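You operate a simulated robot arm through the tools that you are given. There is no shell and no other tool.

Carry out the task below with a simulated two-armed robot. There is one attempt and no reset: what you move stays moved.

Task
Add a scoop of lemon wedges to the blue mixing tub, level it and put its lid on.
Fine: level with the teal block before the lid goes on; scoop and block go back; two wedges spilt at most. Set down upright: green scoop, teal block.

Only the result counts: the job must be done as asked and must still hold three seconds after the hand-in. Knocking over, shifting, dropping, spilling or breaking anything else fails it. A push-on lid holds only when it is set on centred and level and pressed home; a screw cap is set on level and turned clockwise until tight.

Robot
Two 7-joint arms with fingered hands on one trunk that stands fixed in place. Base frame: the origin is at the foot of the trunk, x ahead of it, y to its left, z up. Units: mm, rad, N and s.
The left shoulder is at [118, 185, 1044], the right one opposite. With the tool pointing down near the work surface each hand reaches from about 100 to 880 mm from the base axis, measured 20 degrees to its own side. Payload 4 kg a hand.
The TCP of each hand is the grasp point between the finger pads, 26 mm short of the fingertips. In the tool frame z runs along the fingers and y along their closing line. Largest opening 132 mm; the body of the gripper starts 73 mm behind the TCP. The gripper is a hand of 3 fingers: y runs from the thumb to the fingers, the wrist lies at [0, 0, -224] in the tool frame, and closing takes about 1.5 s.
Orientation is that of the tool frame in the base frame, as [roll, pitch, yaw] about the fixed x, y, z axes, in that order (R = Rz(yaw) Ry(pitch) Rx(roll)). With the fingers straight down and closing along the base's y, the tool's x points along the base's -x, its y along +y and its z along -z.

Tools
- The arms move only by the tool move_arm. It takes "left_targets", "right_targets" or both (then of equal length, played together; a hand with none holds still); each is a list of rows, each an object (a shift or turn left out is 0, a gripper value left out holds the last) with "slide": the shift along the tool's x, y, z in cm, a list of three; "rot": the turn, a rotation vector about the tool's x, y, z in degrees, a list of three; "grip": the finger opening in cm, from 0 to 13.2. In form: [{"slide": [tx, ty, tz], "rot": [wx, wy, wz], "grip": grip}, ...]. A call has 1 to 20 rows; each row shifts and turns the commanded pose from where the row before left it, along the tool's axes as they then stand. Each row takes 0.2 s and may step no farther than 50 mm and 0.15 rad from the row before; otherwise, or with a gripper value out of range, the whole call is refused. A pose out of reach is approached as far as the arm can. The call stops where the force on the tool passes 40 N (or 10 N more than at its start, if that is more) or the arm is blocked; 0.2 s more then pass. The fingers move at their own pace (about 72 mm/s each) and stop on an object; they squeeze with about 21 N. The grip force told is the motor's: it shows also when the fingers shut on nothing. Time passes only in rows, and 0.2 s behind the last, so rows that do not move let the fingers close. The reply holds the time, the measured pose of the TCP, the force on the tool along the base axes, the opening and the grip force, in the units named above and with some noise, with the torque about the TCP (base axes, N m) and any sound that the robot's microphone picked up.
- Cameras (640 x 400 px; columns grow to the right, rows downward): "scene" is now at [268.7, 40.4, 1309.2]; the picture's right is [0.52, -0.83, -0.18], its down [-0.31, 0.01, -0.95] and it looks along [0.79, 0.55, -0.25] (base axes); focal length 214 px, centre (320, 200). "left" rides on the left gripper at [-62, 3, -92] in its tool frame; the picture's right is [-0.05, -1.00, 0.00], its down [0.83, -0.04, -0.55] and it looks along [0.55, -0.03, 0.83] (tool axes); focal length 230 px, centre (320, 200). "right" rides on the right gripper at [62, 3, -92] in its tool frame; the picture's right is [-0.05, 1.00, 0.00], its down [-0.83, -0.04, -0.56] and it looks along [-0.55, -0.03, 0.83] (tool axes); focal length 230 px, centre (320, 200). There is no depth. A picture from a camera that has moved, and an enlarged one, comes with that camera's place and axes in the base frame and with its lens. The place of the scene camera against the robot may be out by one fixed shift of up to 25 mm in any direction.
- capture(camera): a new picture of that camera. The clock stands still meanwhile.
- lift_body(by): slides the trunk up (or, below 0, down) by that many mm; the arms and the scene camera ride with it, the base frame stays. It gives what a move gives, with no picture.
- preshape(shape, hand): the hand has 3 fingers and takes this shape, open, in about a second: jaw (thumb against the fingers, like two jaws); tri (thumb and two fingers); tip (a fingertip pinch); poke (one finger out to press); point (the index stretched); flat (the hand flat); cup (the hand cupped); fist (a fist). The gripper value then closes the fingers along that shape, each until it touches; the sizes above hold for jaw. It gives what a move gives, with no picture.
- pan_tilt(pan, tilt): turns the head with the scene camera to pan (to the left, within 1.501 rad either way) and tilt (down, from -0.506 to 1.204), counted from straight ahead of the robot. It gives what a move gives.
- zoom(camera, box): a new picture of the part [left, top, right, bottom] of that camera's present view, enlarged. The clock stands still meanwhile.
- finish_job(): hands the job in; it is judged then, once.

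Places have to be worked out from the pictures, the camera data and where the tool is seen. Open the grippers and draw the arms clear of the work before you hand the job in, unless the task says otherwise.

The tools are called after "Request:" as a command line: name --argument value ..., lists and objects as JSON in quotes. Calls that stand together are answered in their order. move_arm: Moves the arms, as the interface text tells. Its arguments: {"type":"object","properties":{"left_targets":{"type":"array","items":{"type":"object","properties":{"slide":{"type":"array","items":{"type":"number"}},"rot":{"type":"array","items":{"type":"number"}},"grip":{"type":"number"}}}},"right_targets":{"type":"array","items":{"type":"object","properties":{"slide":{"type":"array","items":{"type":"number"}},"rot":{"type":"array","items":{"type":"number"}},"grip":{"type":"number"}}}}},"required":[]} The other tools are called the same way: lift_body (by) slides the trunk up or down; preshape (shape, hand) gives the hand a shape; pan_tilt (pan, tilt) turns the head that bears the scene camera; capture (camera) takes a picture; zoom (camera, box) takes an enlarged picture of a part of a camera's view; finish_job () hands the job in.

At the start:

```text
time_s: 0.0
left_tool_pos: [350.8, 451.5, 1246.9]
left_tcp_rot: [3.141, 0.001, 3.141]
left_wrist_force: [-0.2, 0.0, -0.1]
left_moment: [-0.02, -0.02, -0.02]
left_finger_gap: 132.0
left_finger_force: 0.0
left_shape: jaw
right_tool_pos: [489.2, 12.1, 1283.9]
right_tcp_rot: [-3.141, -0.001, 3.14]
right_wrist_force: [-1.3, 0.3, 0.1]
right_moment: [0.02, 0.01, 0.04]
right_finger_gap: 131.9
right_finger_force: 0.0
right_shape: jaw
trunk travel left (down, up): [-100.0, 362.0]
head pan, tilt: [0.586, -0.019]
```

scene: 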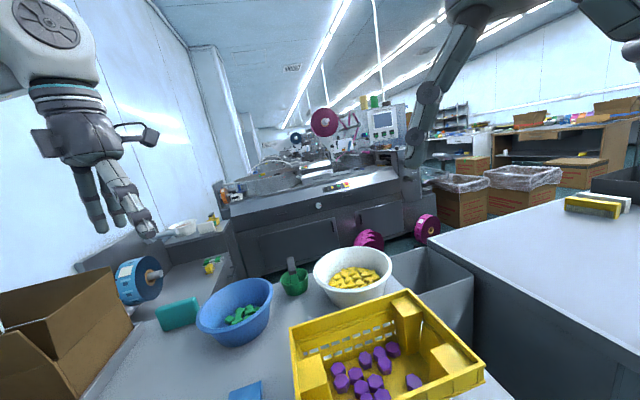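
right: 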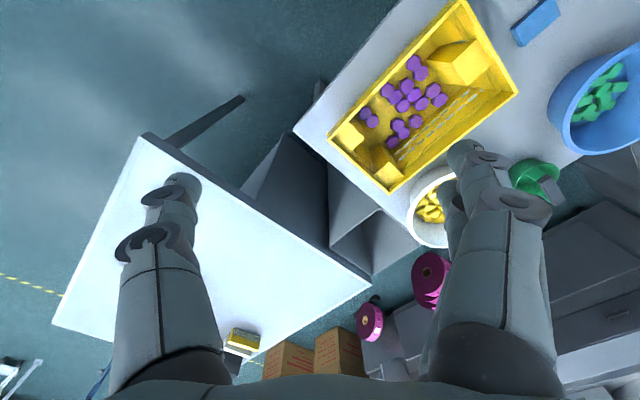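
left: 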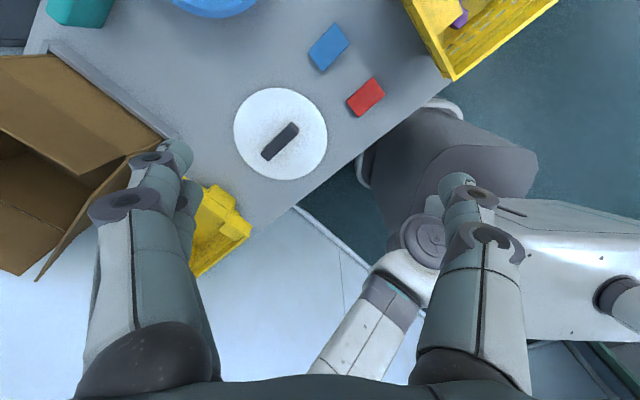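

The pictures show a blue tub with green pieces, a white bowl with yellow lemon wedges, a green scoop, a teal block, and a white lid with a dark handle. I turn the head down to see the table better.

Request:
pan_tilt --pan 0.5 --tilt 0.75

Request:
capture --camera "scene"

```text
time_s: 1.1
left_tool_pos: [350.8, 451.2, 1247.7]
left_tcp_rot: [-3.141, 0.001, 3.142]
left_wrist_force: [-0.3, 0.6, -0.2]
left_moment: [-0.01, 0.0, 0.03]
left_finger_gap: 131.9
left_finger_force: 0.1
left_shape: jaw
right_tool_pos: [489.3, 13.9, 1284.1]
right_tcp_rot: [3.141, 0.0, -3.141]
right_wrist_force: [-0.1, 0.4, 0.3]
right_moment: [-0.02, -0.01, -0.01]
right_finger_gap: 131.9
right_finger_force: 0.0
right_shape: jaw
trunk travel left (down, up): [-100.0, 362.0]
head pan, tilt: [0.499, 0.75]
```

```text
taken
camera scene: at [244.2, 30.6, 1243.8], right [0.45, -0.88, -0.16], down [-0.8, -0.33, -0.5], along [0.38, 0.35, -0.85], focal length 214 px, centre (320, 200)
```

scene: 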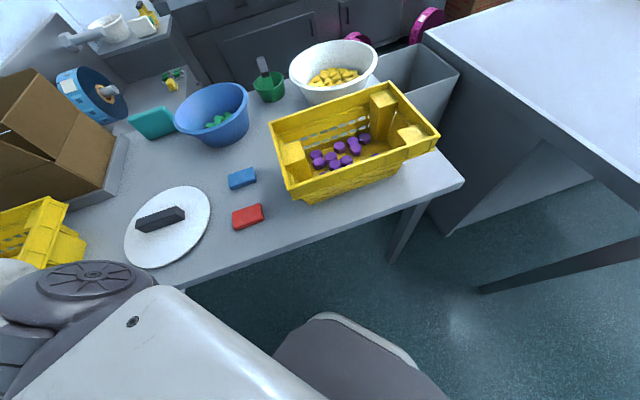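

I zoom in on the tub, scoop and bowl area, then on the lid, to identify details.

Request:
zoom --camera "scene" --box '[110, 20, 430, 220]'

Request:
zoom --camera "scene" --box '[100, 150, 300, 275]'

Request:
zoom --camera "scene" --box '[170, 30, 394, 170]'

Request:
zoom --camera "left" --box '[0, 0, 640, 400]'

Request:
zoom --camera "right" --box '[320, 0, 640, 200]'

```text
2.00 times, centred on (270, 120) of scene
camera zoom: at [244.2, 30.6, 1243.8], right [0.45, -0.88, -0.16], down [-0.8, -0.33, -0.5], along [0.38, 0.35, -0.85], focal length 429 px, centre (420, 360)
```

zoom: 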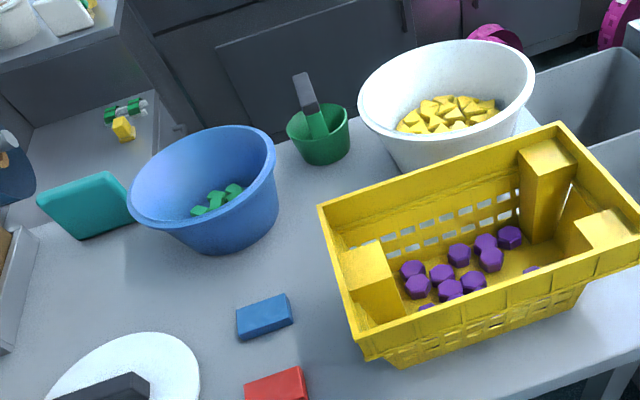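

```text
3.20 times, centred on (200, 212) of scene
camera zoom: at [244.2, 30.6, 1243.8], right [0.45, -0.88, -0.16], down [-0.8, -0.33, -0.5], along [0.38, 0.35, -0.85], focal length 686 px, centre (704, 160)
```

zoom: 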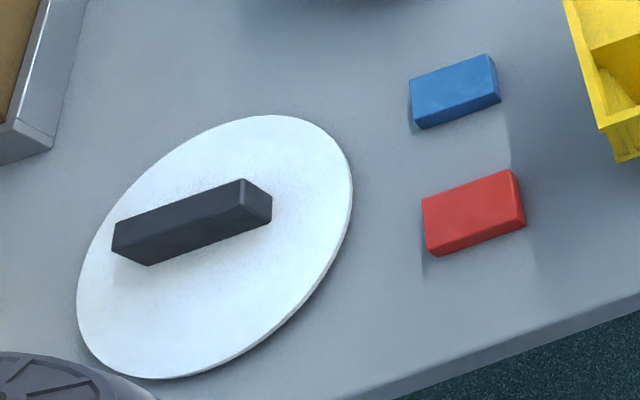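

```text
2.86 times, centred on (282, 100) of scene
camera zoom: at [244.2, 30.6, 1243.8], right [0.45, -0.88, -0.16], down [-0.8, -0.33, -0.5], along [0.38, 0.35, -0.85], focal length 613 px, centre (429, 486)
```

zoom: 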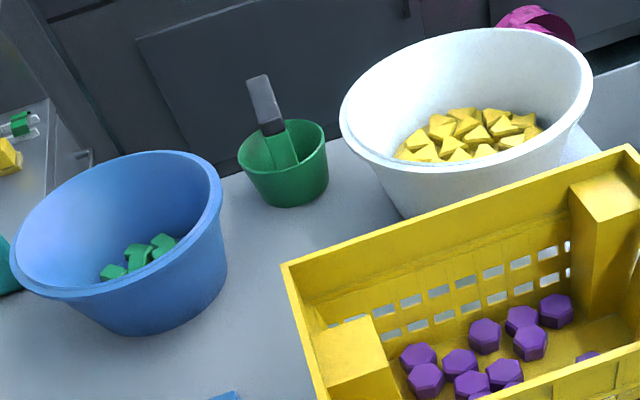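

```text
1.00 times, centred on (320, 200) of left (not enlarged: the box is as wide or as high as the picture)
camera zoom: at [411.8, 454.8, 1339.1], right [0.05, -1.0, 0.0], down [-0.83, -0.04, 0.55], along [-0.55, -0.03, -0.83], focal length 230 px, centre (320, 200)
```

zoom: 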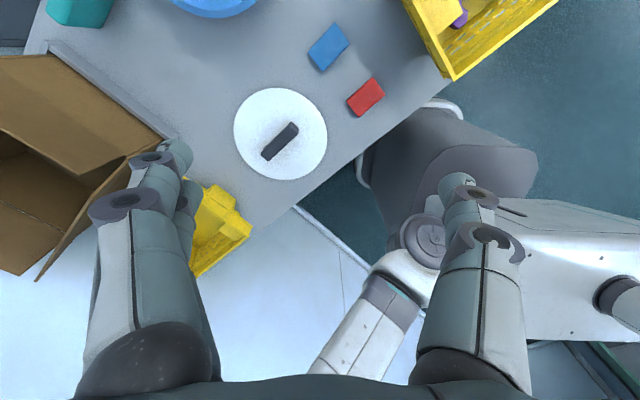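

```text
2.00 times, centred on (480, 100) of right
camera zoom: at [428.1, 17.2, 1377.1], right [0.05, 1.0, 0.0], down [0.83, -0.04, 0.56], along [0.55, -0.03, -0.83], focal length 460 px, centre (0, 400)
```

zoom: 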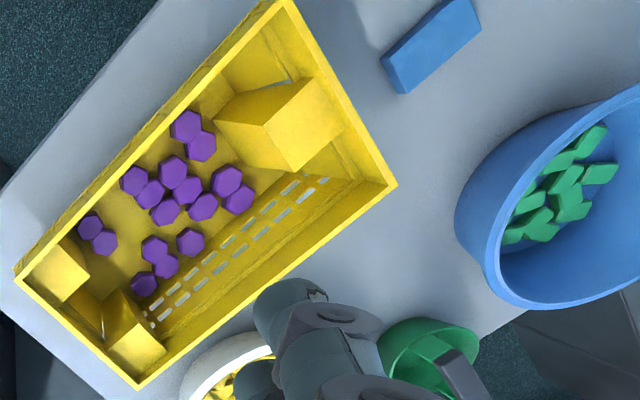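

The table is roughly at z≈800, tub near (540,600), scoop near (740,560), bowl near (800,340). I move the right hand left so its camera overlooks the objects from a good baseline.

Request:
move_arm --right_targets '[{"slide": [0, 4.5, 0]}, {"slide": [0, 4.5, 0]}, {"slide": [0, 4.5, 0]}, {"slide": [0, 4.5, 0]}]'

Request:
capture --camera "right"

Request:
zoom --camera "right" --box '[320, 60, 640, 260]'

```text
time_s: 2.3
left_tool_pos: [349.9, 452.7, 1246.3]
left_tcp_rot: [-3.141, 0.0, 3.14]
left_wrist_force: [0.3, 0.0, 0.3]
left_moment: [-0.02, 0.03, -0.03]
left_finger_gap: 131.8
left_finger_force: 0.1
left_shape: jaw
right_tool_pos: [495.0, 136.0, 1286.0]
right_tcp_rot: [3.085, 0.011, 3.116]
right_wrist_force: [0.7, 0.2, 0.0]
right_moment: [-0.05, 0.0, -0.01]
right_finger_gap: 132.0
right_finger_force: 0.2
right_shape: jaw
right hand out of reach, approached as far as the arm can: row 3, 4
trunk travel left (down, up): [-100.0, 362.0]
head pan, tilt: [0.499, 0.75]
stopped in row 4 (right hand): the arm was blocked; the commanded pose is now the measured one
```

```text
taken
camera right: at [434.2, 137.2, 1379.0], right [0.08, 1.0, 0.06], down [0.82, -0.1, 0.56], along [0.56, 0.01, -0.83], focal length 230 px, centre (320, 200)
```

right: 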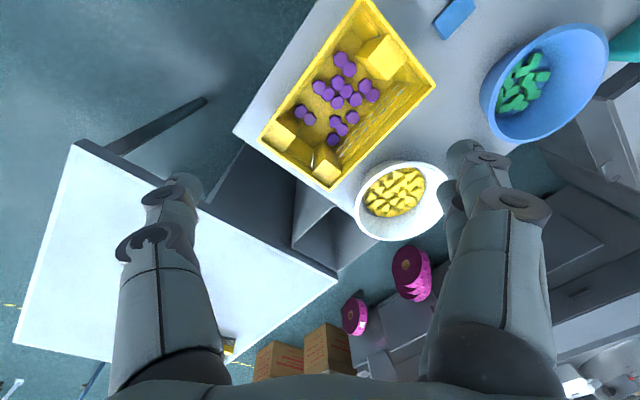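

```text
2.00 times, centred on (480, 160) of right
camera zoom: at [434.2, 137.2, 1379.0], right [0.08, 1.0, 0.06], down [0.82, -0.1, 0.56], along [0.56, 0.01, -0.83], focal length 460 px, centre (0, 280)
```

zoom: 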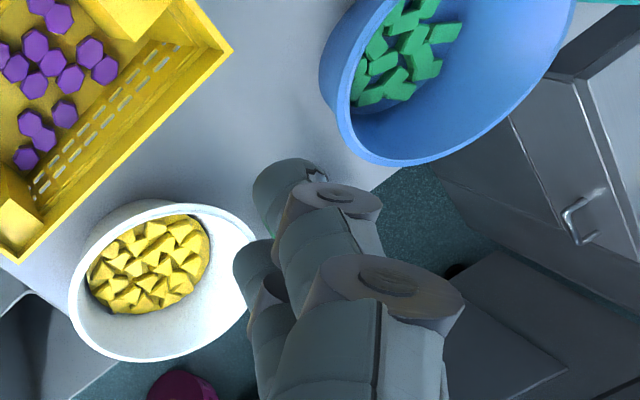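

The right arm is at its limit there. I draw it back to the right and bring the left hand over the table, turned so its camera looks toward +y.

Request:
move_arm --right_targets '[{"slide": [0, -4.5, 0], "rot": [0, 0, 0]}, {"slide": [0, -4.5, 0]}, {"slide": [0, -4.5, 0]}, {"slide": [0, -4.5, 0]}, {"slide": [0, -4.5, 0]}]'

Request:
move_arm --left_targets '[{"slide": [-4, -2, 2]}, {"slide": [-4, -2, 2]}, {"slide": [-4, -2, 2]}, {"slide": [-4, -2, 2]}, {"slide": [-4, -2, 2]}, {"rot": [0, 0, 8.5]}, {"rot": [0, 0, 8.5]}, {"rot": [0, 0, 8.5]}, {"rot": [0, 0, 8.5]}, {"rot": [0, 0, 8.5]}, {"rot": [0, 0, 8.5]}, {"rot": [0, 0, 8.5]}, {"rot": [0, 0, 8.5]}, {"rot": [0, 0, 8.5]}, {"rot": [0, 0, 8.5]}]'

Request:
capture --camera "left"

```text
time_s: 3.5
left_tool_pos: [351.1, 450.5, 1248.9]
left_tcp_rot: [3.141, 0.0, -3.141]
left_wrist_force: [-0.3, 0.3, 0.2]
left_moment: [0.04, -0.03, 0.0]
left_finger_gap: 131.9
left_finger_force: 0.1
left_shape: jaw
right_tool_pos: [488.7, -86.3, 1271.4]
right_tcp_rot: [3.089, 0.01, 3.122]
right_wrist_force: [0.5, -0.9, 0.0]
right_moment: [0.02, 0.0, -0.01]
right_finger_gap: 131.8
right_finger_force: 0.1
right_shape: jaw
trunk travel left (down, up): [-100.0, 362.0]
head pan, tilt: [0.499, 0.75]
```

```text
time_s: 6.7
left_tool_pos: [548.0, 351.7, 1147.9]
left_tcp_rot: [-3.141, -0.002, 1.655]
left_wrist_force: [0.2, 0.1, 0.9]
left_moment: [0.0, -0.03, -0.01]
left_finger_gap: 131.8
left_finger_force: 0.0
left_shape: jaw
right_tool_pos: [490.2, -84.8, 1271.6]
right_tcp_rot: [3.09, 0.01, 3.121]
right_wrist_force: [0.4, 0.0, 0.8]
right_moment: [0.01, 0.01, -0.01]
right_finger_gap: 131.9
right_finger_force: 0.1
right_shape: jaw
trunk travel left (down, up): [-100.0, 362.0]
head pan, tilt: [0.499, 0.75]
```

```text
taken
camera left: at [558.3, 290.3, 1239.0], right [-0.99, -0.14, 0.0], down [-0.11, 0.82, 0.56], along [-0.08, 0.55, -0.83], focal length 230 px, centre (320, 200)
```

left: 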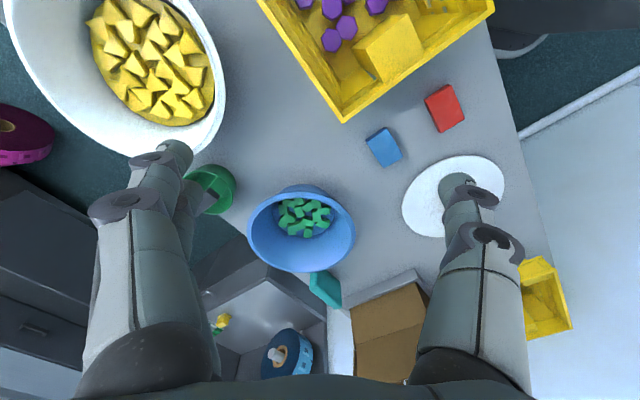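

Tub is near (552,625), scoop to its far left. I move the left hand closer for a second viewpoint to triangulate accurately.

Request:
move_arm --left_targets '[{"slide": [3.1, 2.67, 1.6]}, {"slide": [3.1, 2.67, 1.6]}, {"slide": [3.1, 2.67, 1.6]}, {}]'

Request:
capture --camera "left"

Request:
capture --camera "scene"

```text
time_s: 7.7
left_tool_pos: [621.8, 450.9, 1099.2]
left_tcp_rot: [3.139, -0.002, 1.657]
left_wrist_force: [0.4, -0.1, 0.7]
left_moment: [0.01, -0.01, 0.01]
left_finger_gap: 131.8
left_finger_force: 0.2
left_shape: jaw
right_tool_pos: [490.1, -86.1, 1273.1]
right_tcp_rot: [3.09, 0.009, 3.121]
right_wrist_force: [0.0, -0.2, -0.4]
right_moment: [0.0, -0.03, 0.0]
right_finger_gap: 131.7
right_finger_force: 0.2
right_shape: jaw
trunk travel left (down, up): [-100.0, 362.0]
head pan, tilt: [0.499, 0.75]
```

```text
taken
camera left: at [630.7, 389.7, 1189.7], right [-0.99, -0.14, 0.0], down [-0.12, 0.82, 0.56], along [-0.08, 0.55, -0.83], focal length 230 px, centre (320, 200)
```

left: 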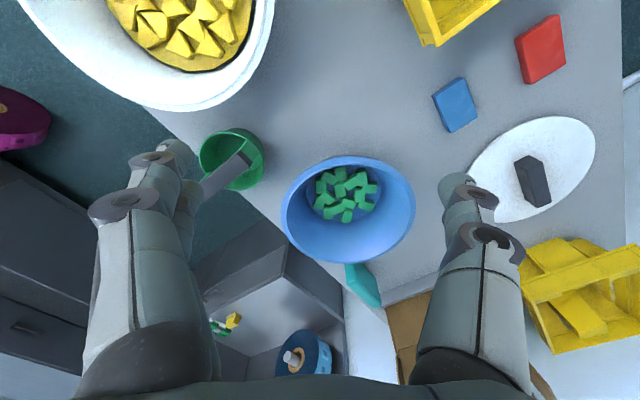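

```text
taken
camera scene: at [243.8, 30.1, 1244.0], right [0.45, -0.88, -0.16], down [-0.8, -0.33, -0.5], along [0.38, 0.35, -0.85], focal length 214 px, centre (320, 200)
```

scene: 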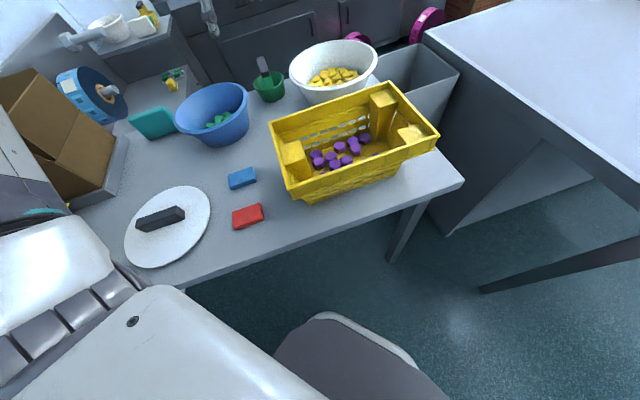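

Tub rim centre triangulates to about (555,601,886), radius ≈109; table ≈ z 790. I move closer toward the scoop for a close look at it and the wedge bowl.

Request:
move_arm --left_targets '[{"slide": [-0.25, 2.85, 2.0]}, {"slide": [-0.25, 2.85, 2.0]}, {"slide": [-0.25, 2.85, 2.0]}, {"slide": [-0.25, 2.85, 2.0]}, {}]'

Request:
capture --camera "left"

Request:
zoom --camera "left" --box '[240, 80, 400, 180]'

```text
time_s: 8.9
left_tool_pos: [700.5, 443.4, 1034.4]
left_tcp_rot: [3.139, -0.003, 1.663]
left_wrist_force: [0.7, -1.1, 0.0]
left_moment: [0.02, 0.01, 0.02]
left_finger_gap: 131.9
left_finger_force: 0.0
left_shape: jaw
left hand out of reach, approached as far as the arm can: row 3, 4
right_tool_pos: [491.2, -84.5, 1270.9]
right_tcp_rot: [3.09, 0.01, 3.121]
right_wrist_force: [2.1, 0.4, -0.9]
right_moment: [-0.03, 0.04, 0.02]
right_finger_gap: 131.8
right_finger_force: 0.0
right_shape: jaw
trunk travel left (down, up): [-100.0, 362.0]
head pan, tilt: [0.499, 0.75]
```

```text
taken
camera left: at [708.0, 383.0, 1126.6], right [-0.99, -0.14, 0.0], down [-0.12, 0.82, 0.56], along [-0.08, 0.55, -0.83], focal length 230 px, centre (320, 200)
```

left: 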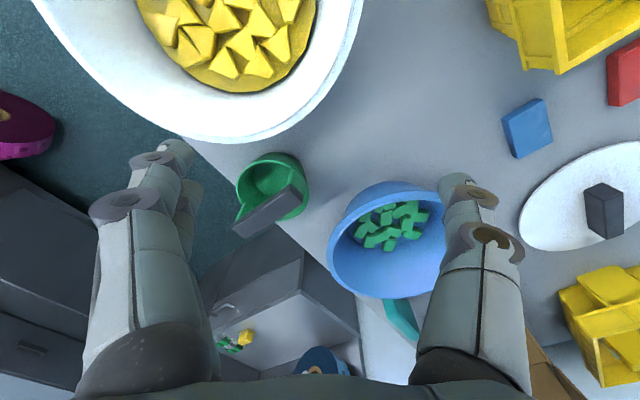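

```text
4.00 times, centred on (320, 130) of left
camera zoom: at [708.0, 383.0, 1126.6], right [-0.99, -0.14, 0.0], down [-0.12, 0.82, 0.56], along [-0.08, 0.55, -0.83], focal length 920 px, centre (320, 480)
```

zoom: 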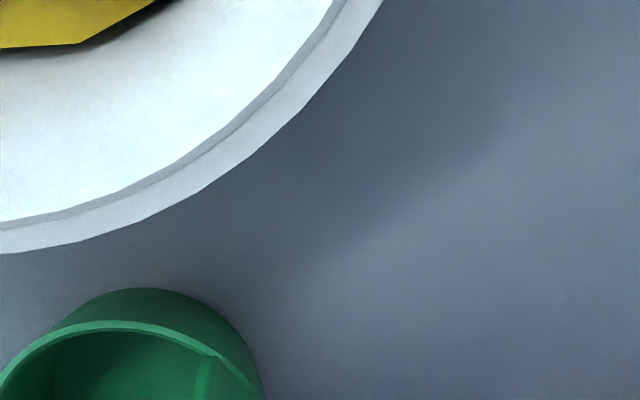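

I zoom on the scoop in this view to understand how its handle is attached.

Request:
zoom --camera "left" --box '[210, 140, 338, 220]'

Request:
zoom --camera "left" --box '[210, 180, 338, 260]'

Request:
zoom --camera "scene" --box '[220, 40, 316, 100]'

Request:
zoom --camera "scene" --box '[100, 70, 260, 170]'

```text
5.00 times, centred on (274, 180) of left
camera zoom: at [708.0, 383.0, 1126.6], right [-0.99, -0.14, 0.0], down [-0.12, 0.82, 0.56], along [-0.08, 0.55, -0.83], focal length 1150 px, centre (550, 300)
```

zoom: 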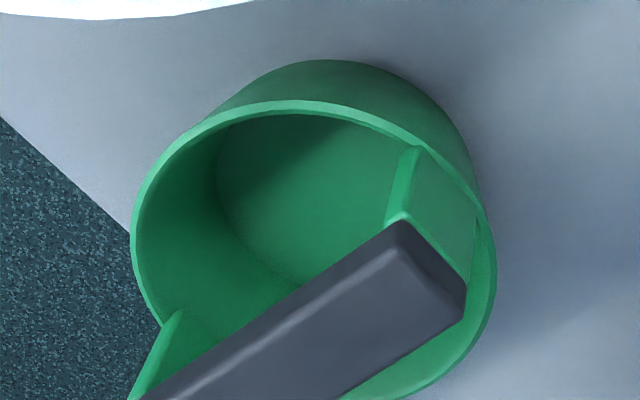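

```text
5.00 times, centred on (274, 220) of left
camera zoom: at [708.0, 383.0, 1126.6], right [-0.99, -0.14, 0.0], down [-0.12, 0.82, 0.56], along [-0.08, 0.55, -0.83], focal length 1150 px, centre (550, 100)
```

zoom: 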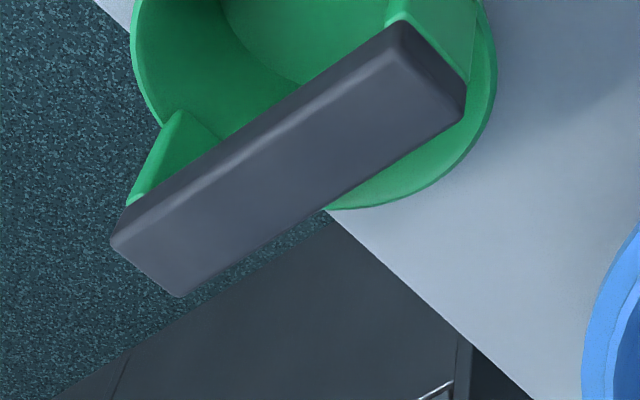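

```text
6.67 times, centred on (268, 70) of scene
camera zoom: at [244.7, 31.0, 1243.6], right [0.45, -0.88, -0.16], down [-0.81, -0.33, -0.5], along [0.38, 0.35, -0.85], focal length 1430 px, centre (667, 1067)
```

zoom: 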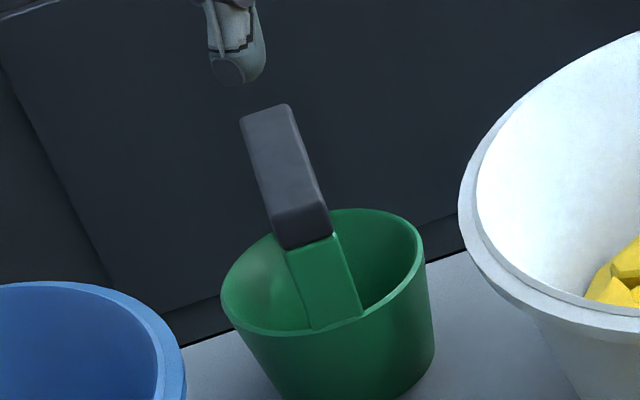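

```text
4.00 times, centred on (180, 120) of scene
camera zoom: at [244.7, 31.0, 1243.6], right [0.45, -0.88, -0.16], down [-0.81, -0.33, -0.5], along [0.38, 0.35, -0.85], focal length 858 px, centre (880, 520)
```

zoom: 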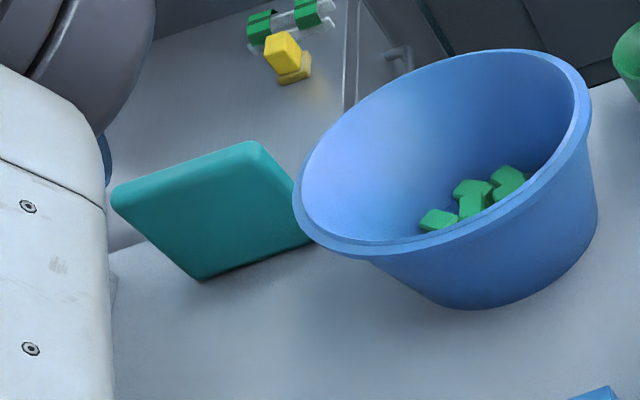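

The scoop is a cup with a bridge handle: a grey bar across the top at about z≈890, running at 45° in the table plane, centre ≈(750,562). I raise the trunk a little for reach, then turn the left hand to line up with the bar.

Request:
lift_body --by 60

Request:
move_arm --left_targets '[{"slide": [3.1, -0.7, 0], "grip": 9}, {"slide": [3.1, -0.7, 0]}, {"rot": [0, 0, 8.4]}, {"rot": [0, 0, 8.4]}, {"rot": [0, 0, 8.4]}, {"rot": [0, 0, 8.4]}, {"rot": [0, 0, 8.4]}, {"rot": [0, 0, 8.4]}, {"rot": [0, 7, 0]}, {"rot": [0, 7, 0]}, {"rot": [0, 6, 0]}, {}]'

Request:
capture --camera "left"

```text
time_s: 9.9
left_tool_pos: [666.6, 443.2, 1167.2]
left_tcp_rot: [3.043, 0.007, 1.66]
left_wrist_force: [0.2, -0.2, -0.4]
left_moment: [0.0, 0.02, -0.02]
left_finger_gap: 132.0
left_finger_force: 0.0
left_shape: jaw
right_tool_pos: [490.6, -85.7, 1331.8]
right_tcp_rot: [3.09, 0.008, 3.122]
right_wrist_force: [0.8, -0.1, 0.2]
right_moment: [0.02, -0.01, -0.01]
right_finger_gap: 132.0
right_finger_force: 0.1
right_shape: jaw
trunk travel left (down, up): [-160.0, 302.0]
head pan, tilt: [0.499, 0.75]
```

```text
time_s: 12.5
left_tool_pos: [480.0, 277.8, 1121.1]
left_tcp_rot: [3.055, -0.414, 0.915]
left_wrist_force: [0.0, 0.3, 0.0]
left_moment: [0.01, -0.03, -0.03]
left_finger_gap: 90.2
left_finger_force: 0.1
left_shape: jaw
left hand out of reach, approached as far as the arm can: row 1, 2, 3, 4, 5, 6, 7, 8
right_tool_pos: [490.6, -84.5, 1332.7]
right_tcp_rot: [3.09, 0.01, 3.122]
right_wrist_force: [0.5, -0.1, -0.4]
right_moment: [0.03, 0.01, -0.02]
right_finger_gap: 132.0
right_finger_force: 0.0
right_shape: jaw
trunk travel left (down, up): [-160.0, 302.0]
head pan, tilt: [0.499, 0.75]
```

```text
taken
camera left: at [419.9, 206.4, 1180.0], right [-0.8, 0.6, -0.1], down [0.26, 0.48, 0.84], along [0.55, 0.64, -0.54], focal length 230 px, centre (320, 200)
```

left: 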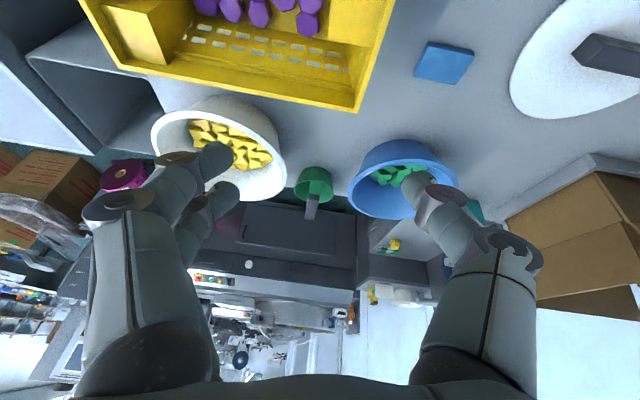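

The arm pulled back while turning but now has the wanted orientation roughly. I zoom on the scoop from this new direction to refine its position.

Request:
zoom --camera "left" --box '[266, 150, 362, 230]'

Request:
zoom --camera "left" --box '[140, 80, 300, 210]'

```text
5.00 times, centred on (314, 190) of left
camera zoom: at [419.9, 206.4, 1180.0], right [-0.8, 0.6, -0.1], down [0.26, 0.48, 0.84], along [0.55, 0.64, -0.54], focal length 1150 px, centre (350, 250)
```

zoom: 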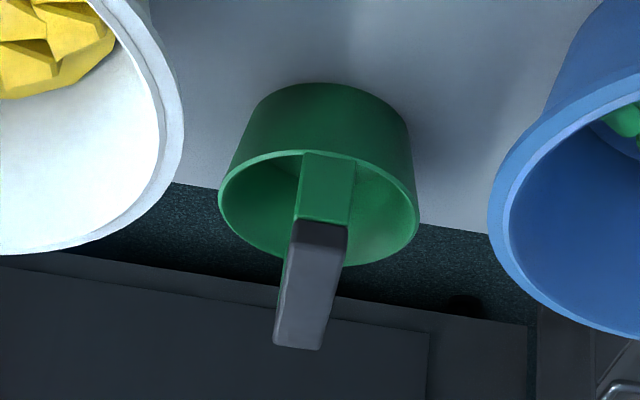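

```text
3.08 times, centred on (220, 145) of left
camera zoom: at [419.9, 206.4, 1180.0], right [-0.8, 0.6, -0.1], down [0.26, 0.48, 0.84], along [0.55, 0.64, -0.54], focal length 708 px, centre (628, 369)
```

zoom: 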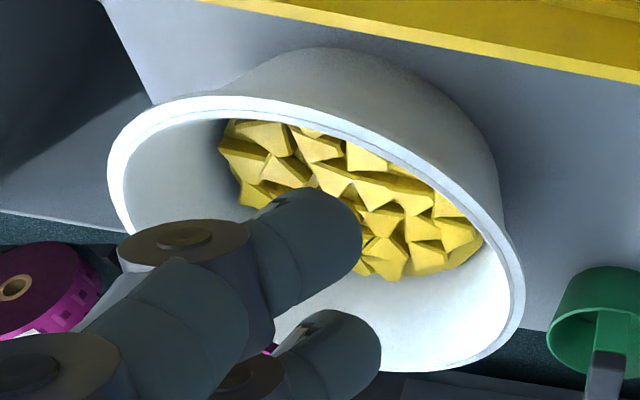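

Bar ends triangulate to (716,530) and (784,600), top z≈900, so I aim at (750,565,888). I trim the orientation (tool tilted 25° outward along the bar) and move to a pre-grasp pose 120 mm back.

Request:
move_arm --left_targets '[{"rot": [2.2, 1.0, 6.1]}, {"slide": [2.873, -0.074, 2.864]}, {"slide": [2.873, -0.074, 2.864]}, {"slide": [2.873, -0.074, 2.864]}, {"slide": [2.873, -0.074, 2.864]}, {"slide": [2.873, -0.074, 2.864]}, {"slide": [2.873, -0.074, 2.864]}, {"slide": [2.873, -0.074, 2.864]}, {"slide": [2.873, -0.074, 2.864]}, {"slide": [2.873, -0.074, 2.864]}, {}]'

Request:
capture --camera "left"

```text
time_s: 14.9
left_tool_pos: [508.5, 276.8, 1089.7]
left_tcp_rot: [3.099, -0.427, 0.859]
left_wrist_force: [-0.3, -0.2, -0.2]
left_moment: [-0.03, 0.04, -0.04]
left_finger_gap: 90.3
left_finger_force: 0.1
left_shape: jaw
left hand out of reach, approached as far as the arm can: row 1, 2, 3, 4, 5, 6, 7, 8, 9, 10
right_tool_pos: [489.7, -86.6, 1332.7]
right_tcp_rot: [3.088, 0.01, 3.12]
right_wrist_force: [-0.6, 0.0, 0.5]
right_moment: [0.02, 0.01, -0.04]
right_finger_gap: 132.0
right_finger_force: 0.1
right_shape: jaw
trunk travel left (down, up): [-160.0, 302.0]
head pan, tilt: [0.499, 0.75]
```

```text
taken
camera left: at [447.2, 206.3, 1147.5], right [-0.77, 0.63, -0.06], down [0.29, 0.44, 0.85], along [0.56, 0.64, -0.53], focal length 230 px, centre (320, 200)
```

left: 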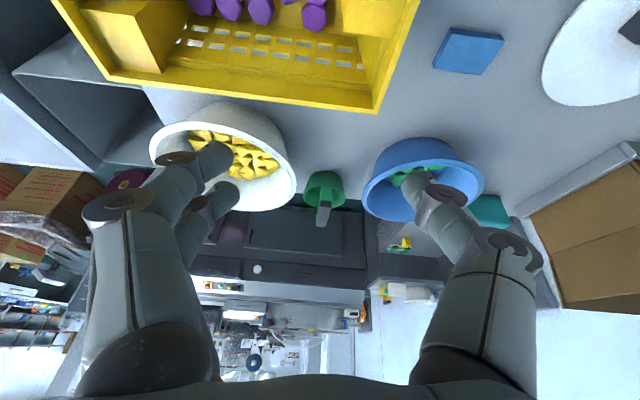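

This orientation runs into joint limits. I untilt and turn the hand back the other way, toward yaw ≈225° (same bar line, thumb and fingers swapped).

Request:
move_arm --left_targets '[{"rot": [0, -8.2, 0]}, {"rot": [0, -8.2, 0]}, {"rot": [0, -8, 0]}, {"rot": [0, 0, -8.5]}, {"rot": [0, 0, -8.5]}, {"rot": [0, 0, -8.5]}, {"rot": [0, 0, -8.5]}, {"rot": [0, 0, -8.5]}, {"rot": [0, 0, -8.5]}, {"rot": [0, 0, -8.5]}, {"rot": [0, 0, -8.5]}, {"rot": [0, 0, -8.5]}, {"rot": [0, 0, -8.5]}, {"rot": [0, 0, -8.5]}, {"rot": [0, 0, -8.5]}, {"rot": [0, 0, -8.5]}, {"rot": [0, 0, -8.5]}, {"rot": [0, 0, -8.5]}, {}]'

```text
time_s: 18.9
left_tool_pos: [488.8, 245.8, 1087.9]
left_tcp_rot: [-3.117, 0.031, 3.069]
left_wrist_force: [-1.1, 0.6, 0.4]
left_moment: [0.04, 0.0, 0.04]
left_finger_gap: 90.2
left_finger_force: 0.0
left_shape: jaw
left hand out of reach, approached as far as the arm can: row 1, 2, 3
right_tool_pos: [489.5, -85.0, 1332.2]
right_tcp_rot: [3.091, 0.01, 3.121]
right_wrist_force: [0.4, 0.6, 0.1]
right_moment: [0.01, 0.02, 0.01]
right_finger_gap: 131.8
right_finger_force: 0.1
right_shape: jaw
trunk travel left (down, up): [-160.0, 302.0]
head pan, tilt: [0.499, 0.75]
```

Now near yaw 176°. I move over to about (600,450,1100) and continue turning toward 225°.

Request:
move_arm --left_targets '[{"slide": [-2.2, 4, -0.4]}, {"slide": [-2.2, 4, -0.4]}, {"slide": [-2.2, 4, -0.4]}, {"slide": [-2.2, 4, -0.4]}, {"slide": [-2.2, 4, -0.4]}, {"rot": [0, 0, -8.3]}, {"rot": [0, 0, -8.3]}, {"rot": [0, 0, -8.3]}, {"rot": [0, 0, -8.3]}, {"rot": [0, 0, -8.3]}, {"rot": [0, 0, -8.3]}, {}]'

Request:
capture --camera "left"

```text
time_s: 21.5
left_tool_pos: [611.1, 436.4, 1108.5]
left_tcp_rot: [-3.104, 0.002, -2.346]
left_wrist_force: [1.1, 0.0, -0.6]
left_moment: [-0.02, 0.02, 0.0]
left_finger_gap: 90.2
left_finger_force: 0.1
left_shape: jaw
right_tool_pos: [490.6, -86.4, 1333.0]
right_tcp_rot: [3.091, 0.009, 3.121]
right_wrist_force: [-0.4, -0.3, -0.2]
right_moment: [0.0, 0.04, -0.01]
right_finger_gap: 131.9
right_finger_force: 0.1
right_shape: jaw
trunk travel left (down, up): [-160.0, 302.0]
head pan, tilt: [0.499, 0.75]
```

```text
taken
camera left: at [650.8, 485.2, 1199.2], right [0.75, -0.66, 0.04], down [-0.57, -0.61, 0.55], along [-0.34, -0.44, -0.83], focal length 230 px, centre (320, 200)
```

left: 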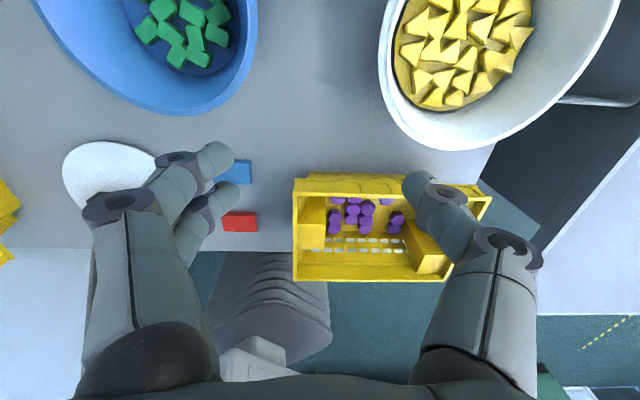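

The yaw 225° orientation works. I tilt 25° outward and go to the pre-grasp pose above the scoop.

Request:
move_arm --left_targets '[{"rot": [-0.7, -8.3, 0]}, {"rot": [-0.7, -8.3, 0]}, {"rot": [-0.7, -8.4, 0]}, {"slide": [-1.955, -0.25, 3.99]}, {"slide": [-1.955, -0.25, 3.99]}, {"slide": [-1.955, -0.25, 3.99]}, {"slide": [-1.955, -0.25, 3.99]}, {}]'

Request:
capture --camera "left"

Request:
zoom --camera "scene" --box '[170, 0, 394, 140]'

```text
time_s: 23.3
left_tool_pos: [712.9, 531.0, 998.0]
left_tcp_rot: [-3.137, 0.442, -2.338]
left_wrist_force: [0.0, -1.3, 0.5]
left_moment: [0.04, 0.02, -0.01]
left_finger_gap: 90.4
left_finger_force: 0.1
left_shape: jaw
right_tool_pos: [488.8, -85.6, 1333.1]
right_tcp_rot: [3.088, 0.011, 3.12]
right_wrist_force: [0.1, -0.6, 0.5]
right_moment: [0.04, -0.04, -0.01]
right_finger_gap: 132.3
right_finger_force: 0.0
right_shape: jaw
trunk travel left (down, up): [-160.0, 302.0]
head pan, tilt: [0.499, 0.75]
```

```text
taken
camera left: at [722.9, 544.9, 1106.0], right [0.75, -0.66, 0.03], down [-0.66, -0.74, 0.15], along [-0.08, -0.13, -0.99], focal length 230 px, centre (320, 200)
```

left: 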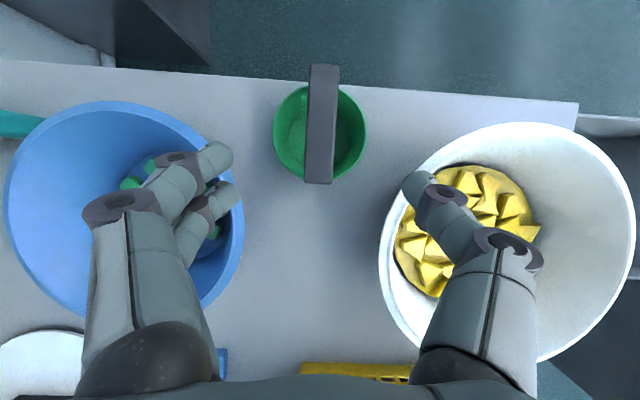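

```text
2.86 times, centred on (282, 70) of scene
camera zoom: at [192.5, 29.9, 1329.3], right [0.47, -0.88, -0.11], down [-0.75, -0.33, -0.57], along [0.47, 0.35, -0.81], focal length 613 px, centre (429, 571)
```

zoom: 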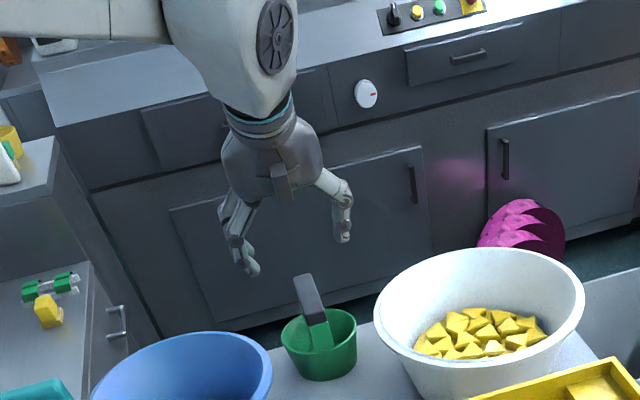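

From directly above, the bar centre is (751,566), 25 mm wide, direction 45.6°. The hand is aligned; I descend along the tool axis to z≈888 and close the fingers.

Request:
move_arm --left_targets '[{"slide": [0.01, -0.09, 4.0]}, {"slide": [0.01, -0.09, 4.0]}, {"slide": [0.01, -0.08, 4.15]}, {}, {}]'

Request:
capture --camera "left"

Request:
zoom --camera "scene" --box '[220, 40, 348, 120]'

```text
time_s: 24.5
left_tool_pos: [753.5, 568.3, 886.5]
left_tcp_rot: [-3.138, 0.44, -2.338]
left_wrist_force: [-0.3, 0.5, -0.6]
left_moment: [-0.02, -0.01, 0.0]
left_finger_gap: 90.5
left_finger_force: 0.1
left_shape: jaw
right_tool_pos: [488.9, -86.4, 1332.8]
right_tcp_rot: [3.089, 0.01, 3.122]
right_wrist_force: [0.1, -0.2, -0.1]
right_moment: [-0.01, 0.01, 0.02]
right_finger_gap: 131.9
right_finger_force: 0.1
right_shape: jaw
trunk travel left (down, up): [-160.0, 302.0]
head pan, tilt: [0.499, 0.75]
```

```text
taken
camera left: at [762.9, 581.2, 995.6], right [0.75, -0.66, 0.03], down [-0.66, -0.74, 0.15], along [-0.08, -0.13, -0.99], focal length 230 px, centre (320, 200)
```

left: 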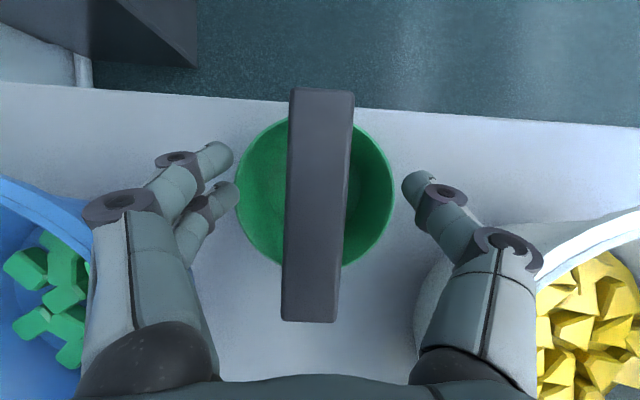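

```text
5.00 times, centred on (284, 80) of scene
camera zoom: at [193.6, 30.6, 1329.0], right [0.47, -0.88, -0.11], down [-0.75, -0.33, -0.57], along [0.47, 0.35, -0.81], focal length 1072 px, centre (500, 800)
```

zoom: 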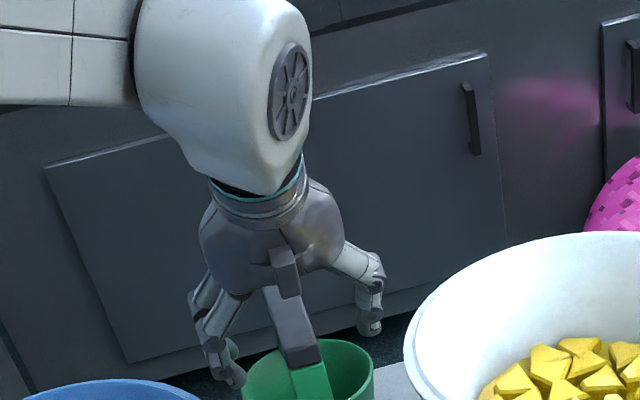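

The bar sits centred between the fingers. I close the grip on it.

Request:
move_arm --left_targets '[{"grip": 1.5}, {}, {}, {}, {}, {}, {}, {}]'

Request:
capture --camera "left"

```text
time_s: 26.3
left_tool_pos: [753.7, 567.0, 886.5]
left_tcp_rot: [-3.137, 0.439, -2.337]
left_wrist_force: [0.6, 0.3, -0.4]
left_moment: [0.06, 0.01, 0.01]
left_finger_gap: 15.7
left_finger_force: 0.0
left_shape: jaw
right_tool_pos: [490.8, -86.9, 1332.4]
right_tcp_rot: [3.09, 0.011, 3.12]
right_wrist_force: [-0.8, -0.2, 0.2]
right_moment: [-0.05, -0.01, 0.02]
right_finger_gap: 132.0
right_finger_force: 0.0
right_shape: jaw
trunk travel left (down, up): [-160.0, 302.0]
head pan, tilt: [0.499, 0.75]
```

```text
taken
camera left: at [762.8, 581.3, 995.5], right [0.75, -0.66, 0.03], down [-0.66, -0.74, 0.15], along [-0.08, -0.13, -0.99], focal length 230 px, centre (320, 200)
```

left: 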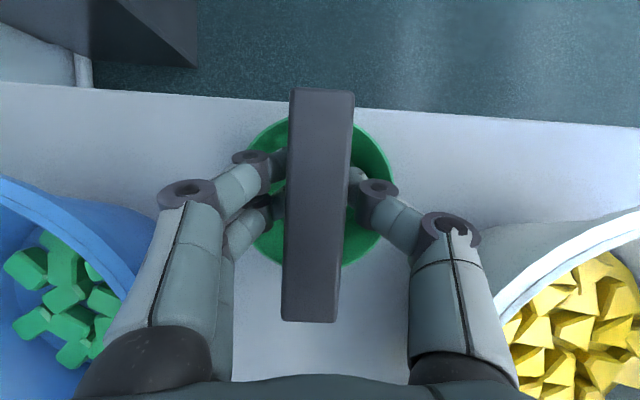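

The gap reads 15.7 mm with no force, so the pads closed beneath the 25 mm bar. I reopen, raise about 10 mm so the pads meet the bar itself, and close again.

Request:
move_arm --left_targets '[{"grip": 6}, {}, {}, {}, {"slide": [-0.4, 0, -0.9]}, {"grip": 0.5}, {}, {}, {}, {}, {}, {}]'

Request:
capture --camera "left"

```text
time_s: 28.9
left_tool_pos: [753.7, 566.1, 896.1]
left_tcp_rot: [-3.14, 0.44, -2.338]
left_wrist_force: [0.8, -0.2, -0.6]
left_moment: [-0.03, -0.01, 0.02]
left_finger_gap: 0.2
left_finger_force: 20.6
left_shape: jaw
right_tool_pos: [489.9, -85.8, 1333.0]
right_tcp_rot: [3.088, 0.011, 3.121]
right_wrist_force: [-0.6, 0.5, 0.0]
right_moment: [0.02, -0.02, 0.0]
right_finger_gap: 132.1
right_finger_force: 0.1
right_shape: jaw
trunk travel left (down, up): [-160.0, 302.0]
head pan, tilt: [0.499, 0.75]
```

```text
taken
camera left: at [763.2, 580.0, 1004.8], right [0.75, -0.66, 0.03], down [-0.66, -0.74, 0.15], along [-0.08, -0.13, -0.99], focal length 230 px, centre (320, 200)
```

left: 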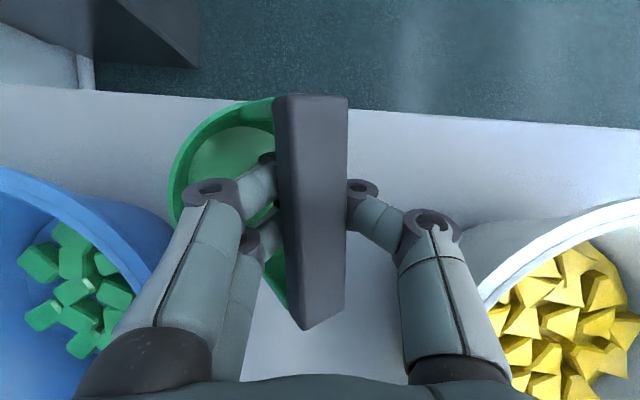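

The fingers have shut fully and the scoop looks tilted. I check from the scene camera before moving anything.

Request:
zoom --camera "scene" --box '[236, 50, 332, 110]'

Request:
zoom --camera "left" --box '[160, 80, 416, 240]'

```text
6.67 times, centred on (284, 80) of scene
camera zoom: at [193.9, 30.6, 1328.9], right [0.47, -0.88, -0.11], down [-0.75, -0.33, -0.57], along [0.47, 0.35, -0.81], focal length 1430 px, centre (560, 1000)
```

zoom: 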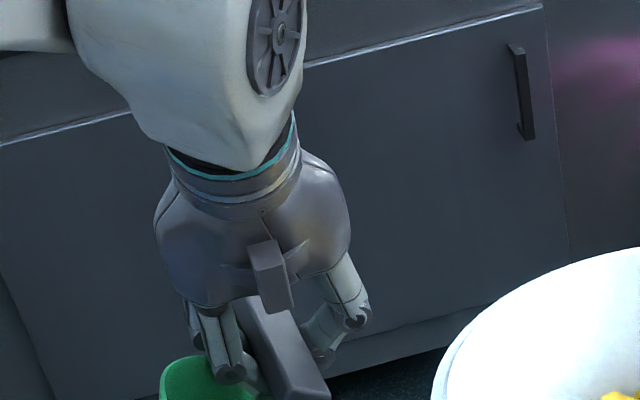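

```text
2.50 times, centred on (288, 160) of left
camera zoom: at [763.2, 580.0, 1004.8], right [0.75, -0.66, 0.03], down [-0.66, -0.74, 0.15], along [-0.08, -0.13, -0.99], focal length 575 px, centre (400, 300)
```

zoom: 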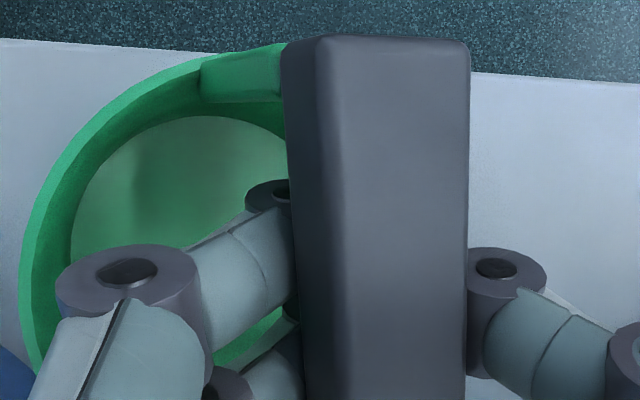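

I look at the cup's base in the scene view to see whether it hangs or stands.

Request:
zoom --camera "scene" --box '[220, 70, 348, 150]'

```text
5.00 times, centred on (284, 110) of scene
camera zoom: at [193.9, 30.6, 1328.9], right [0.47, -0.88, -0.11], down [-0.75, -0.33, -0.57], along [0.47, 0.35, -0.81], focal length 1072 px, centre (500, 650)
```

zoom: 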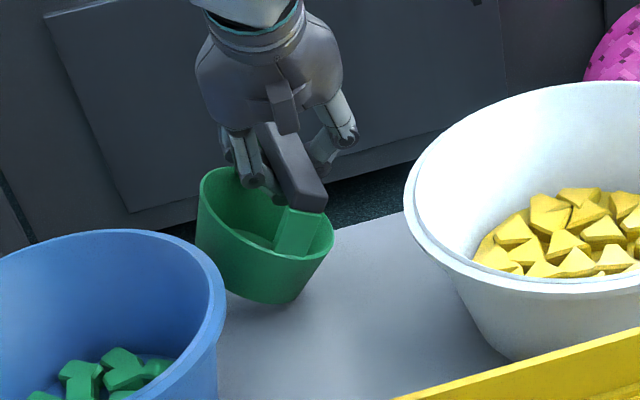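

The scoop is tipped about 30° with the closed fingers under its bar. I lower slightly so it rests on the table, then open the fingers slowly so that it rights itself.

Request:
move_arm --left_targets '[{"slide": [0.2, 0.5, 0.45]}, {"slide": [0.2, 0.5, 0.45]}, {}]'

Request:
zoom --camera "scene" --box '[220, 70, 348, 150]'

Request:
capture --camera "left"

```text
time_s: 29.7
left_tool_pos: [747.3, 572.0, 885.1]
left_tcp_rot: [-3.138, 0.438, -2.34]
left_wrist_force: [-0.2, 0.6, 0.1]
left_moment: [-0.01, 0.0, 0.01]
left_finger_gap: 0.2
left_finger_force: 21.1
left_shape: jaw
right_tool_pos: [489.5, -85.4, 1332.8]
right_tcp_rot: [3.088, 0.01, 3.122]
right_wrist_force: [-0.1, 0.3, -0.5]
right_moment: [-0.01, 0.03, -0.01]
right_finger_gap: 131.8
right_finger_force: 0.0
right_shape: jaw
trunk travel left (down, up): [-160.0, 302.0]
head pan, tilt: [0.499, 0.75]
```

```text
5.00 times, centred on (284, 110) of scene
camera zoom: at [193.8, 30.5, 1328.9], right [0.47, -0.88, -0.11], down [-0.75, -0.33, -0.57], along [0.47, 0.35, -0.81], focal length 1072 px, centre (500, 650)
```

zoom: 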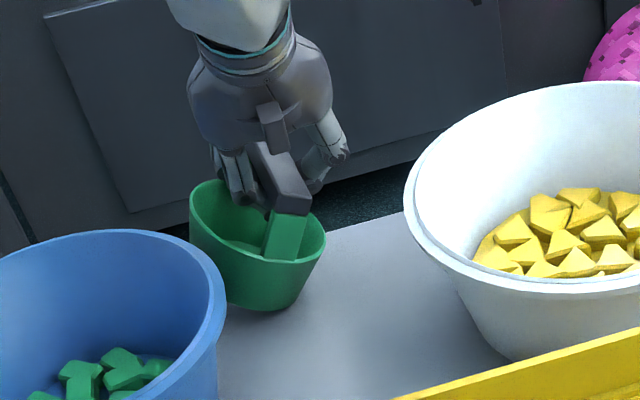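

```text
taken
camera left: at [756.2, 586.3, 994.3], right [0.75, -0.66, 0.03], down [-0.66, -0.74, 0.15], along [-0.08, -0.13, -0.99], focal length 230 px, centre (320, 200)
```

left: 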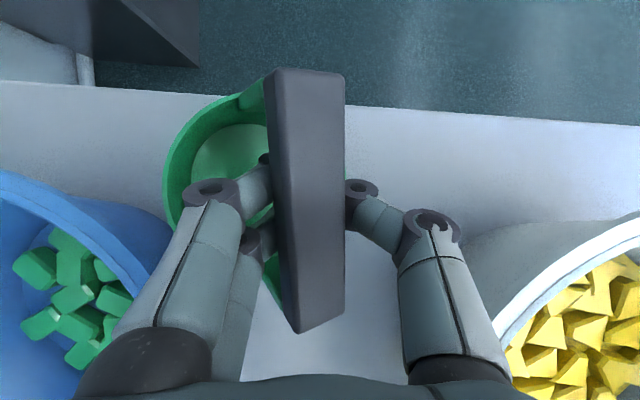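

The scoop is still tipped against the fingers. I open the fingers gradually to let it settle onto its base.

Request:
move_arm --left_targets '[{"grip": 0.5}, {"grip": 1.0}, {"grip": 1.5}, {"grip": 2.0}, {"grip": 2.5}, {"grip": 3.0}, {}]'

Request:
zoom --camera "scene" --box '[220, 70, 348, 150]'

Request:
capture --camera "left"

```text
time_s: 31.3
left_tool_pos: [746.5, 571.6, 885.2]
left_tcp_rot: [-3.137, 0.44, -2.338]
left_wrist_force: [0.0, -0.4, 0.2]
left_moment: [-0.01, 0.0, -0.02]
left_finger_gap: 29.6
left_finger_force: 0.0
left_shape: jaw
right_tool_pos: [489.9, -85.0, 1332.0]
right_tcp_rot: [3.088, 0.01, 3.121]
right_wrist_force: [0.0, 1.2, -0.9]
right_moment: [0.02, 0.0, 0.03]
right_finger_gap: 132.2
right_finger_force: 0.0
right_shape: jaw
trunk travel left (down, up): [-160.0, 302.0]
head pan, tilt: [0.499, 0.75]
```

```text
5.00 times, centred on (284, 110) of scene
camera zoom: at [193.8, 30.6, 1328.9], right [0.47, -0.88, -0.11], down [-0.75, -0.33, -0.57], along [0.47, 0.35, -0.81], focal length 1072 px, centre (500, 650)
```

zoom: 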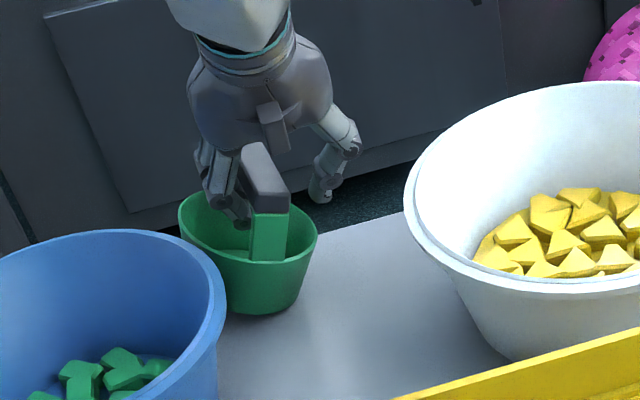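

```text
taken
camera left: at [756.1, 586.4, 994.1], right [0.75, -0.66, 0.03], down [-0.66, -0.74, 0.15], along [-0.08, -0.13, -0.99], focal length 230 px, centre (320, 200)
```

left: 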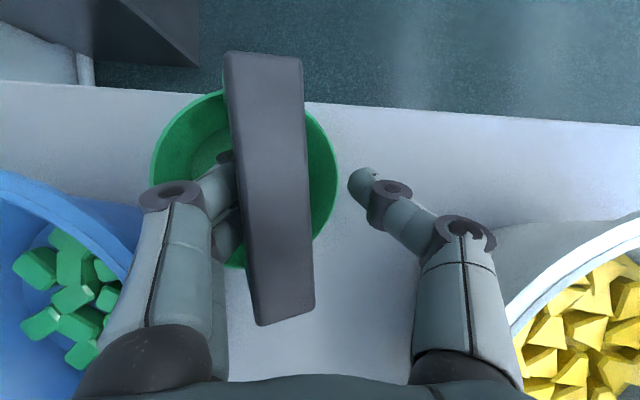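

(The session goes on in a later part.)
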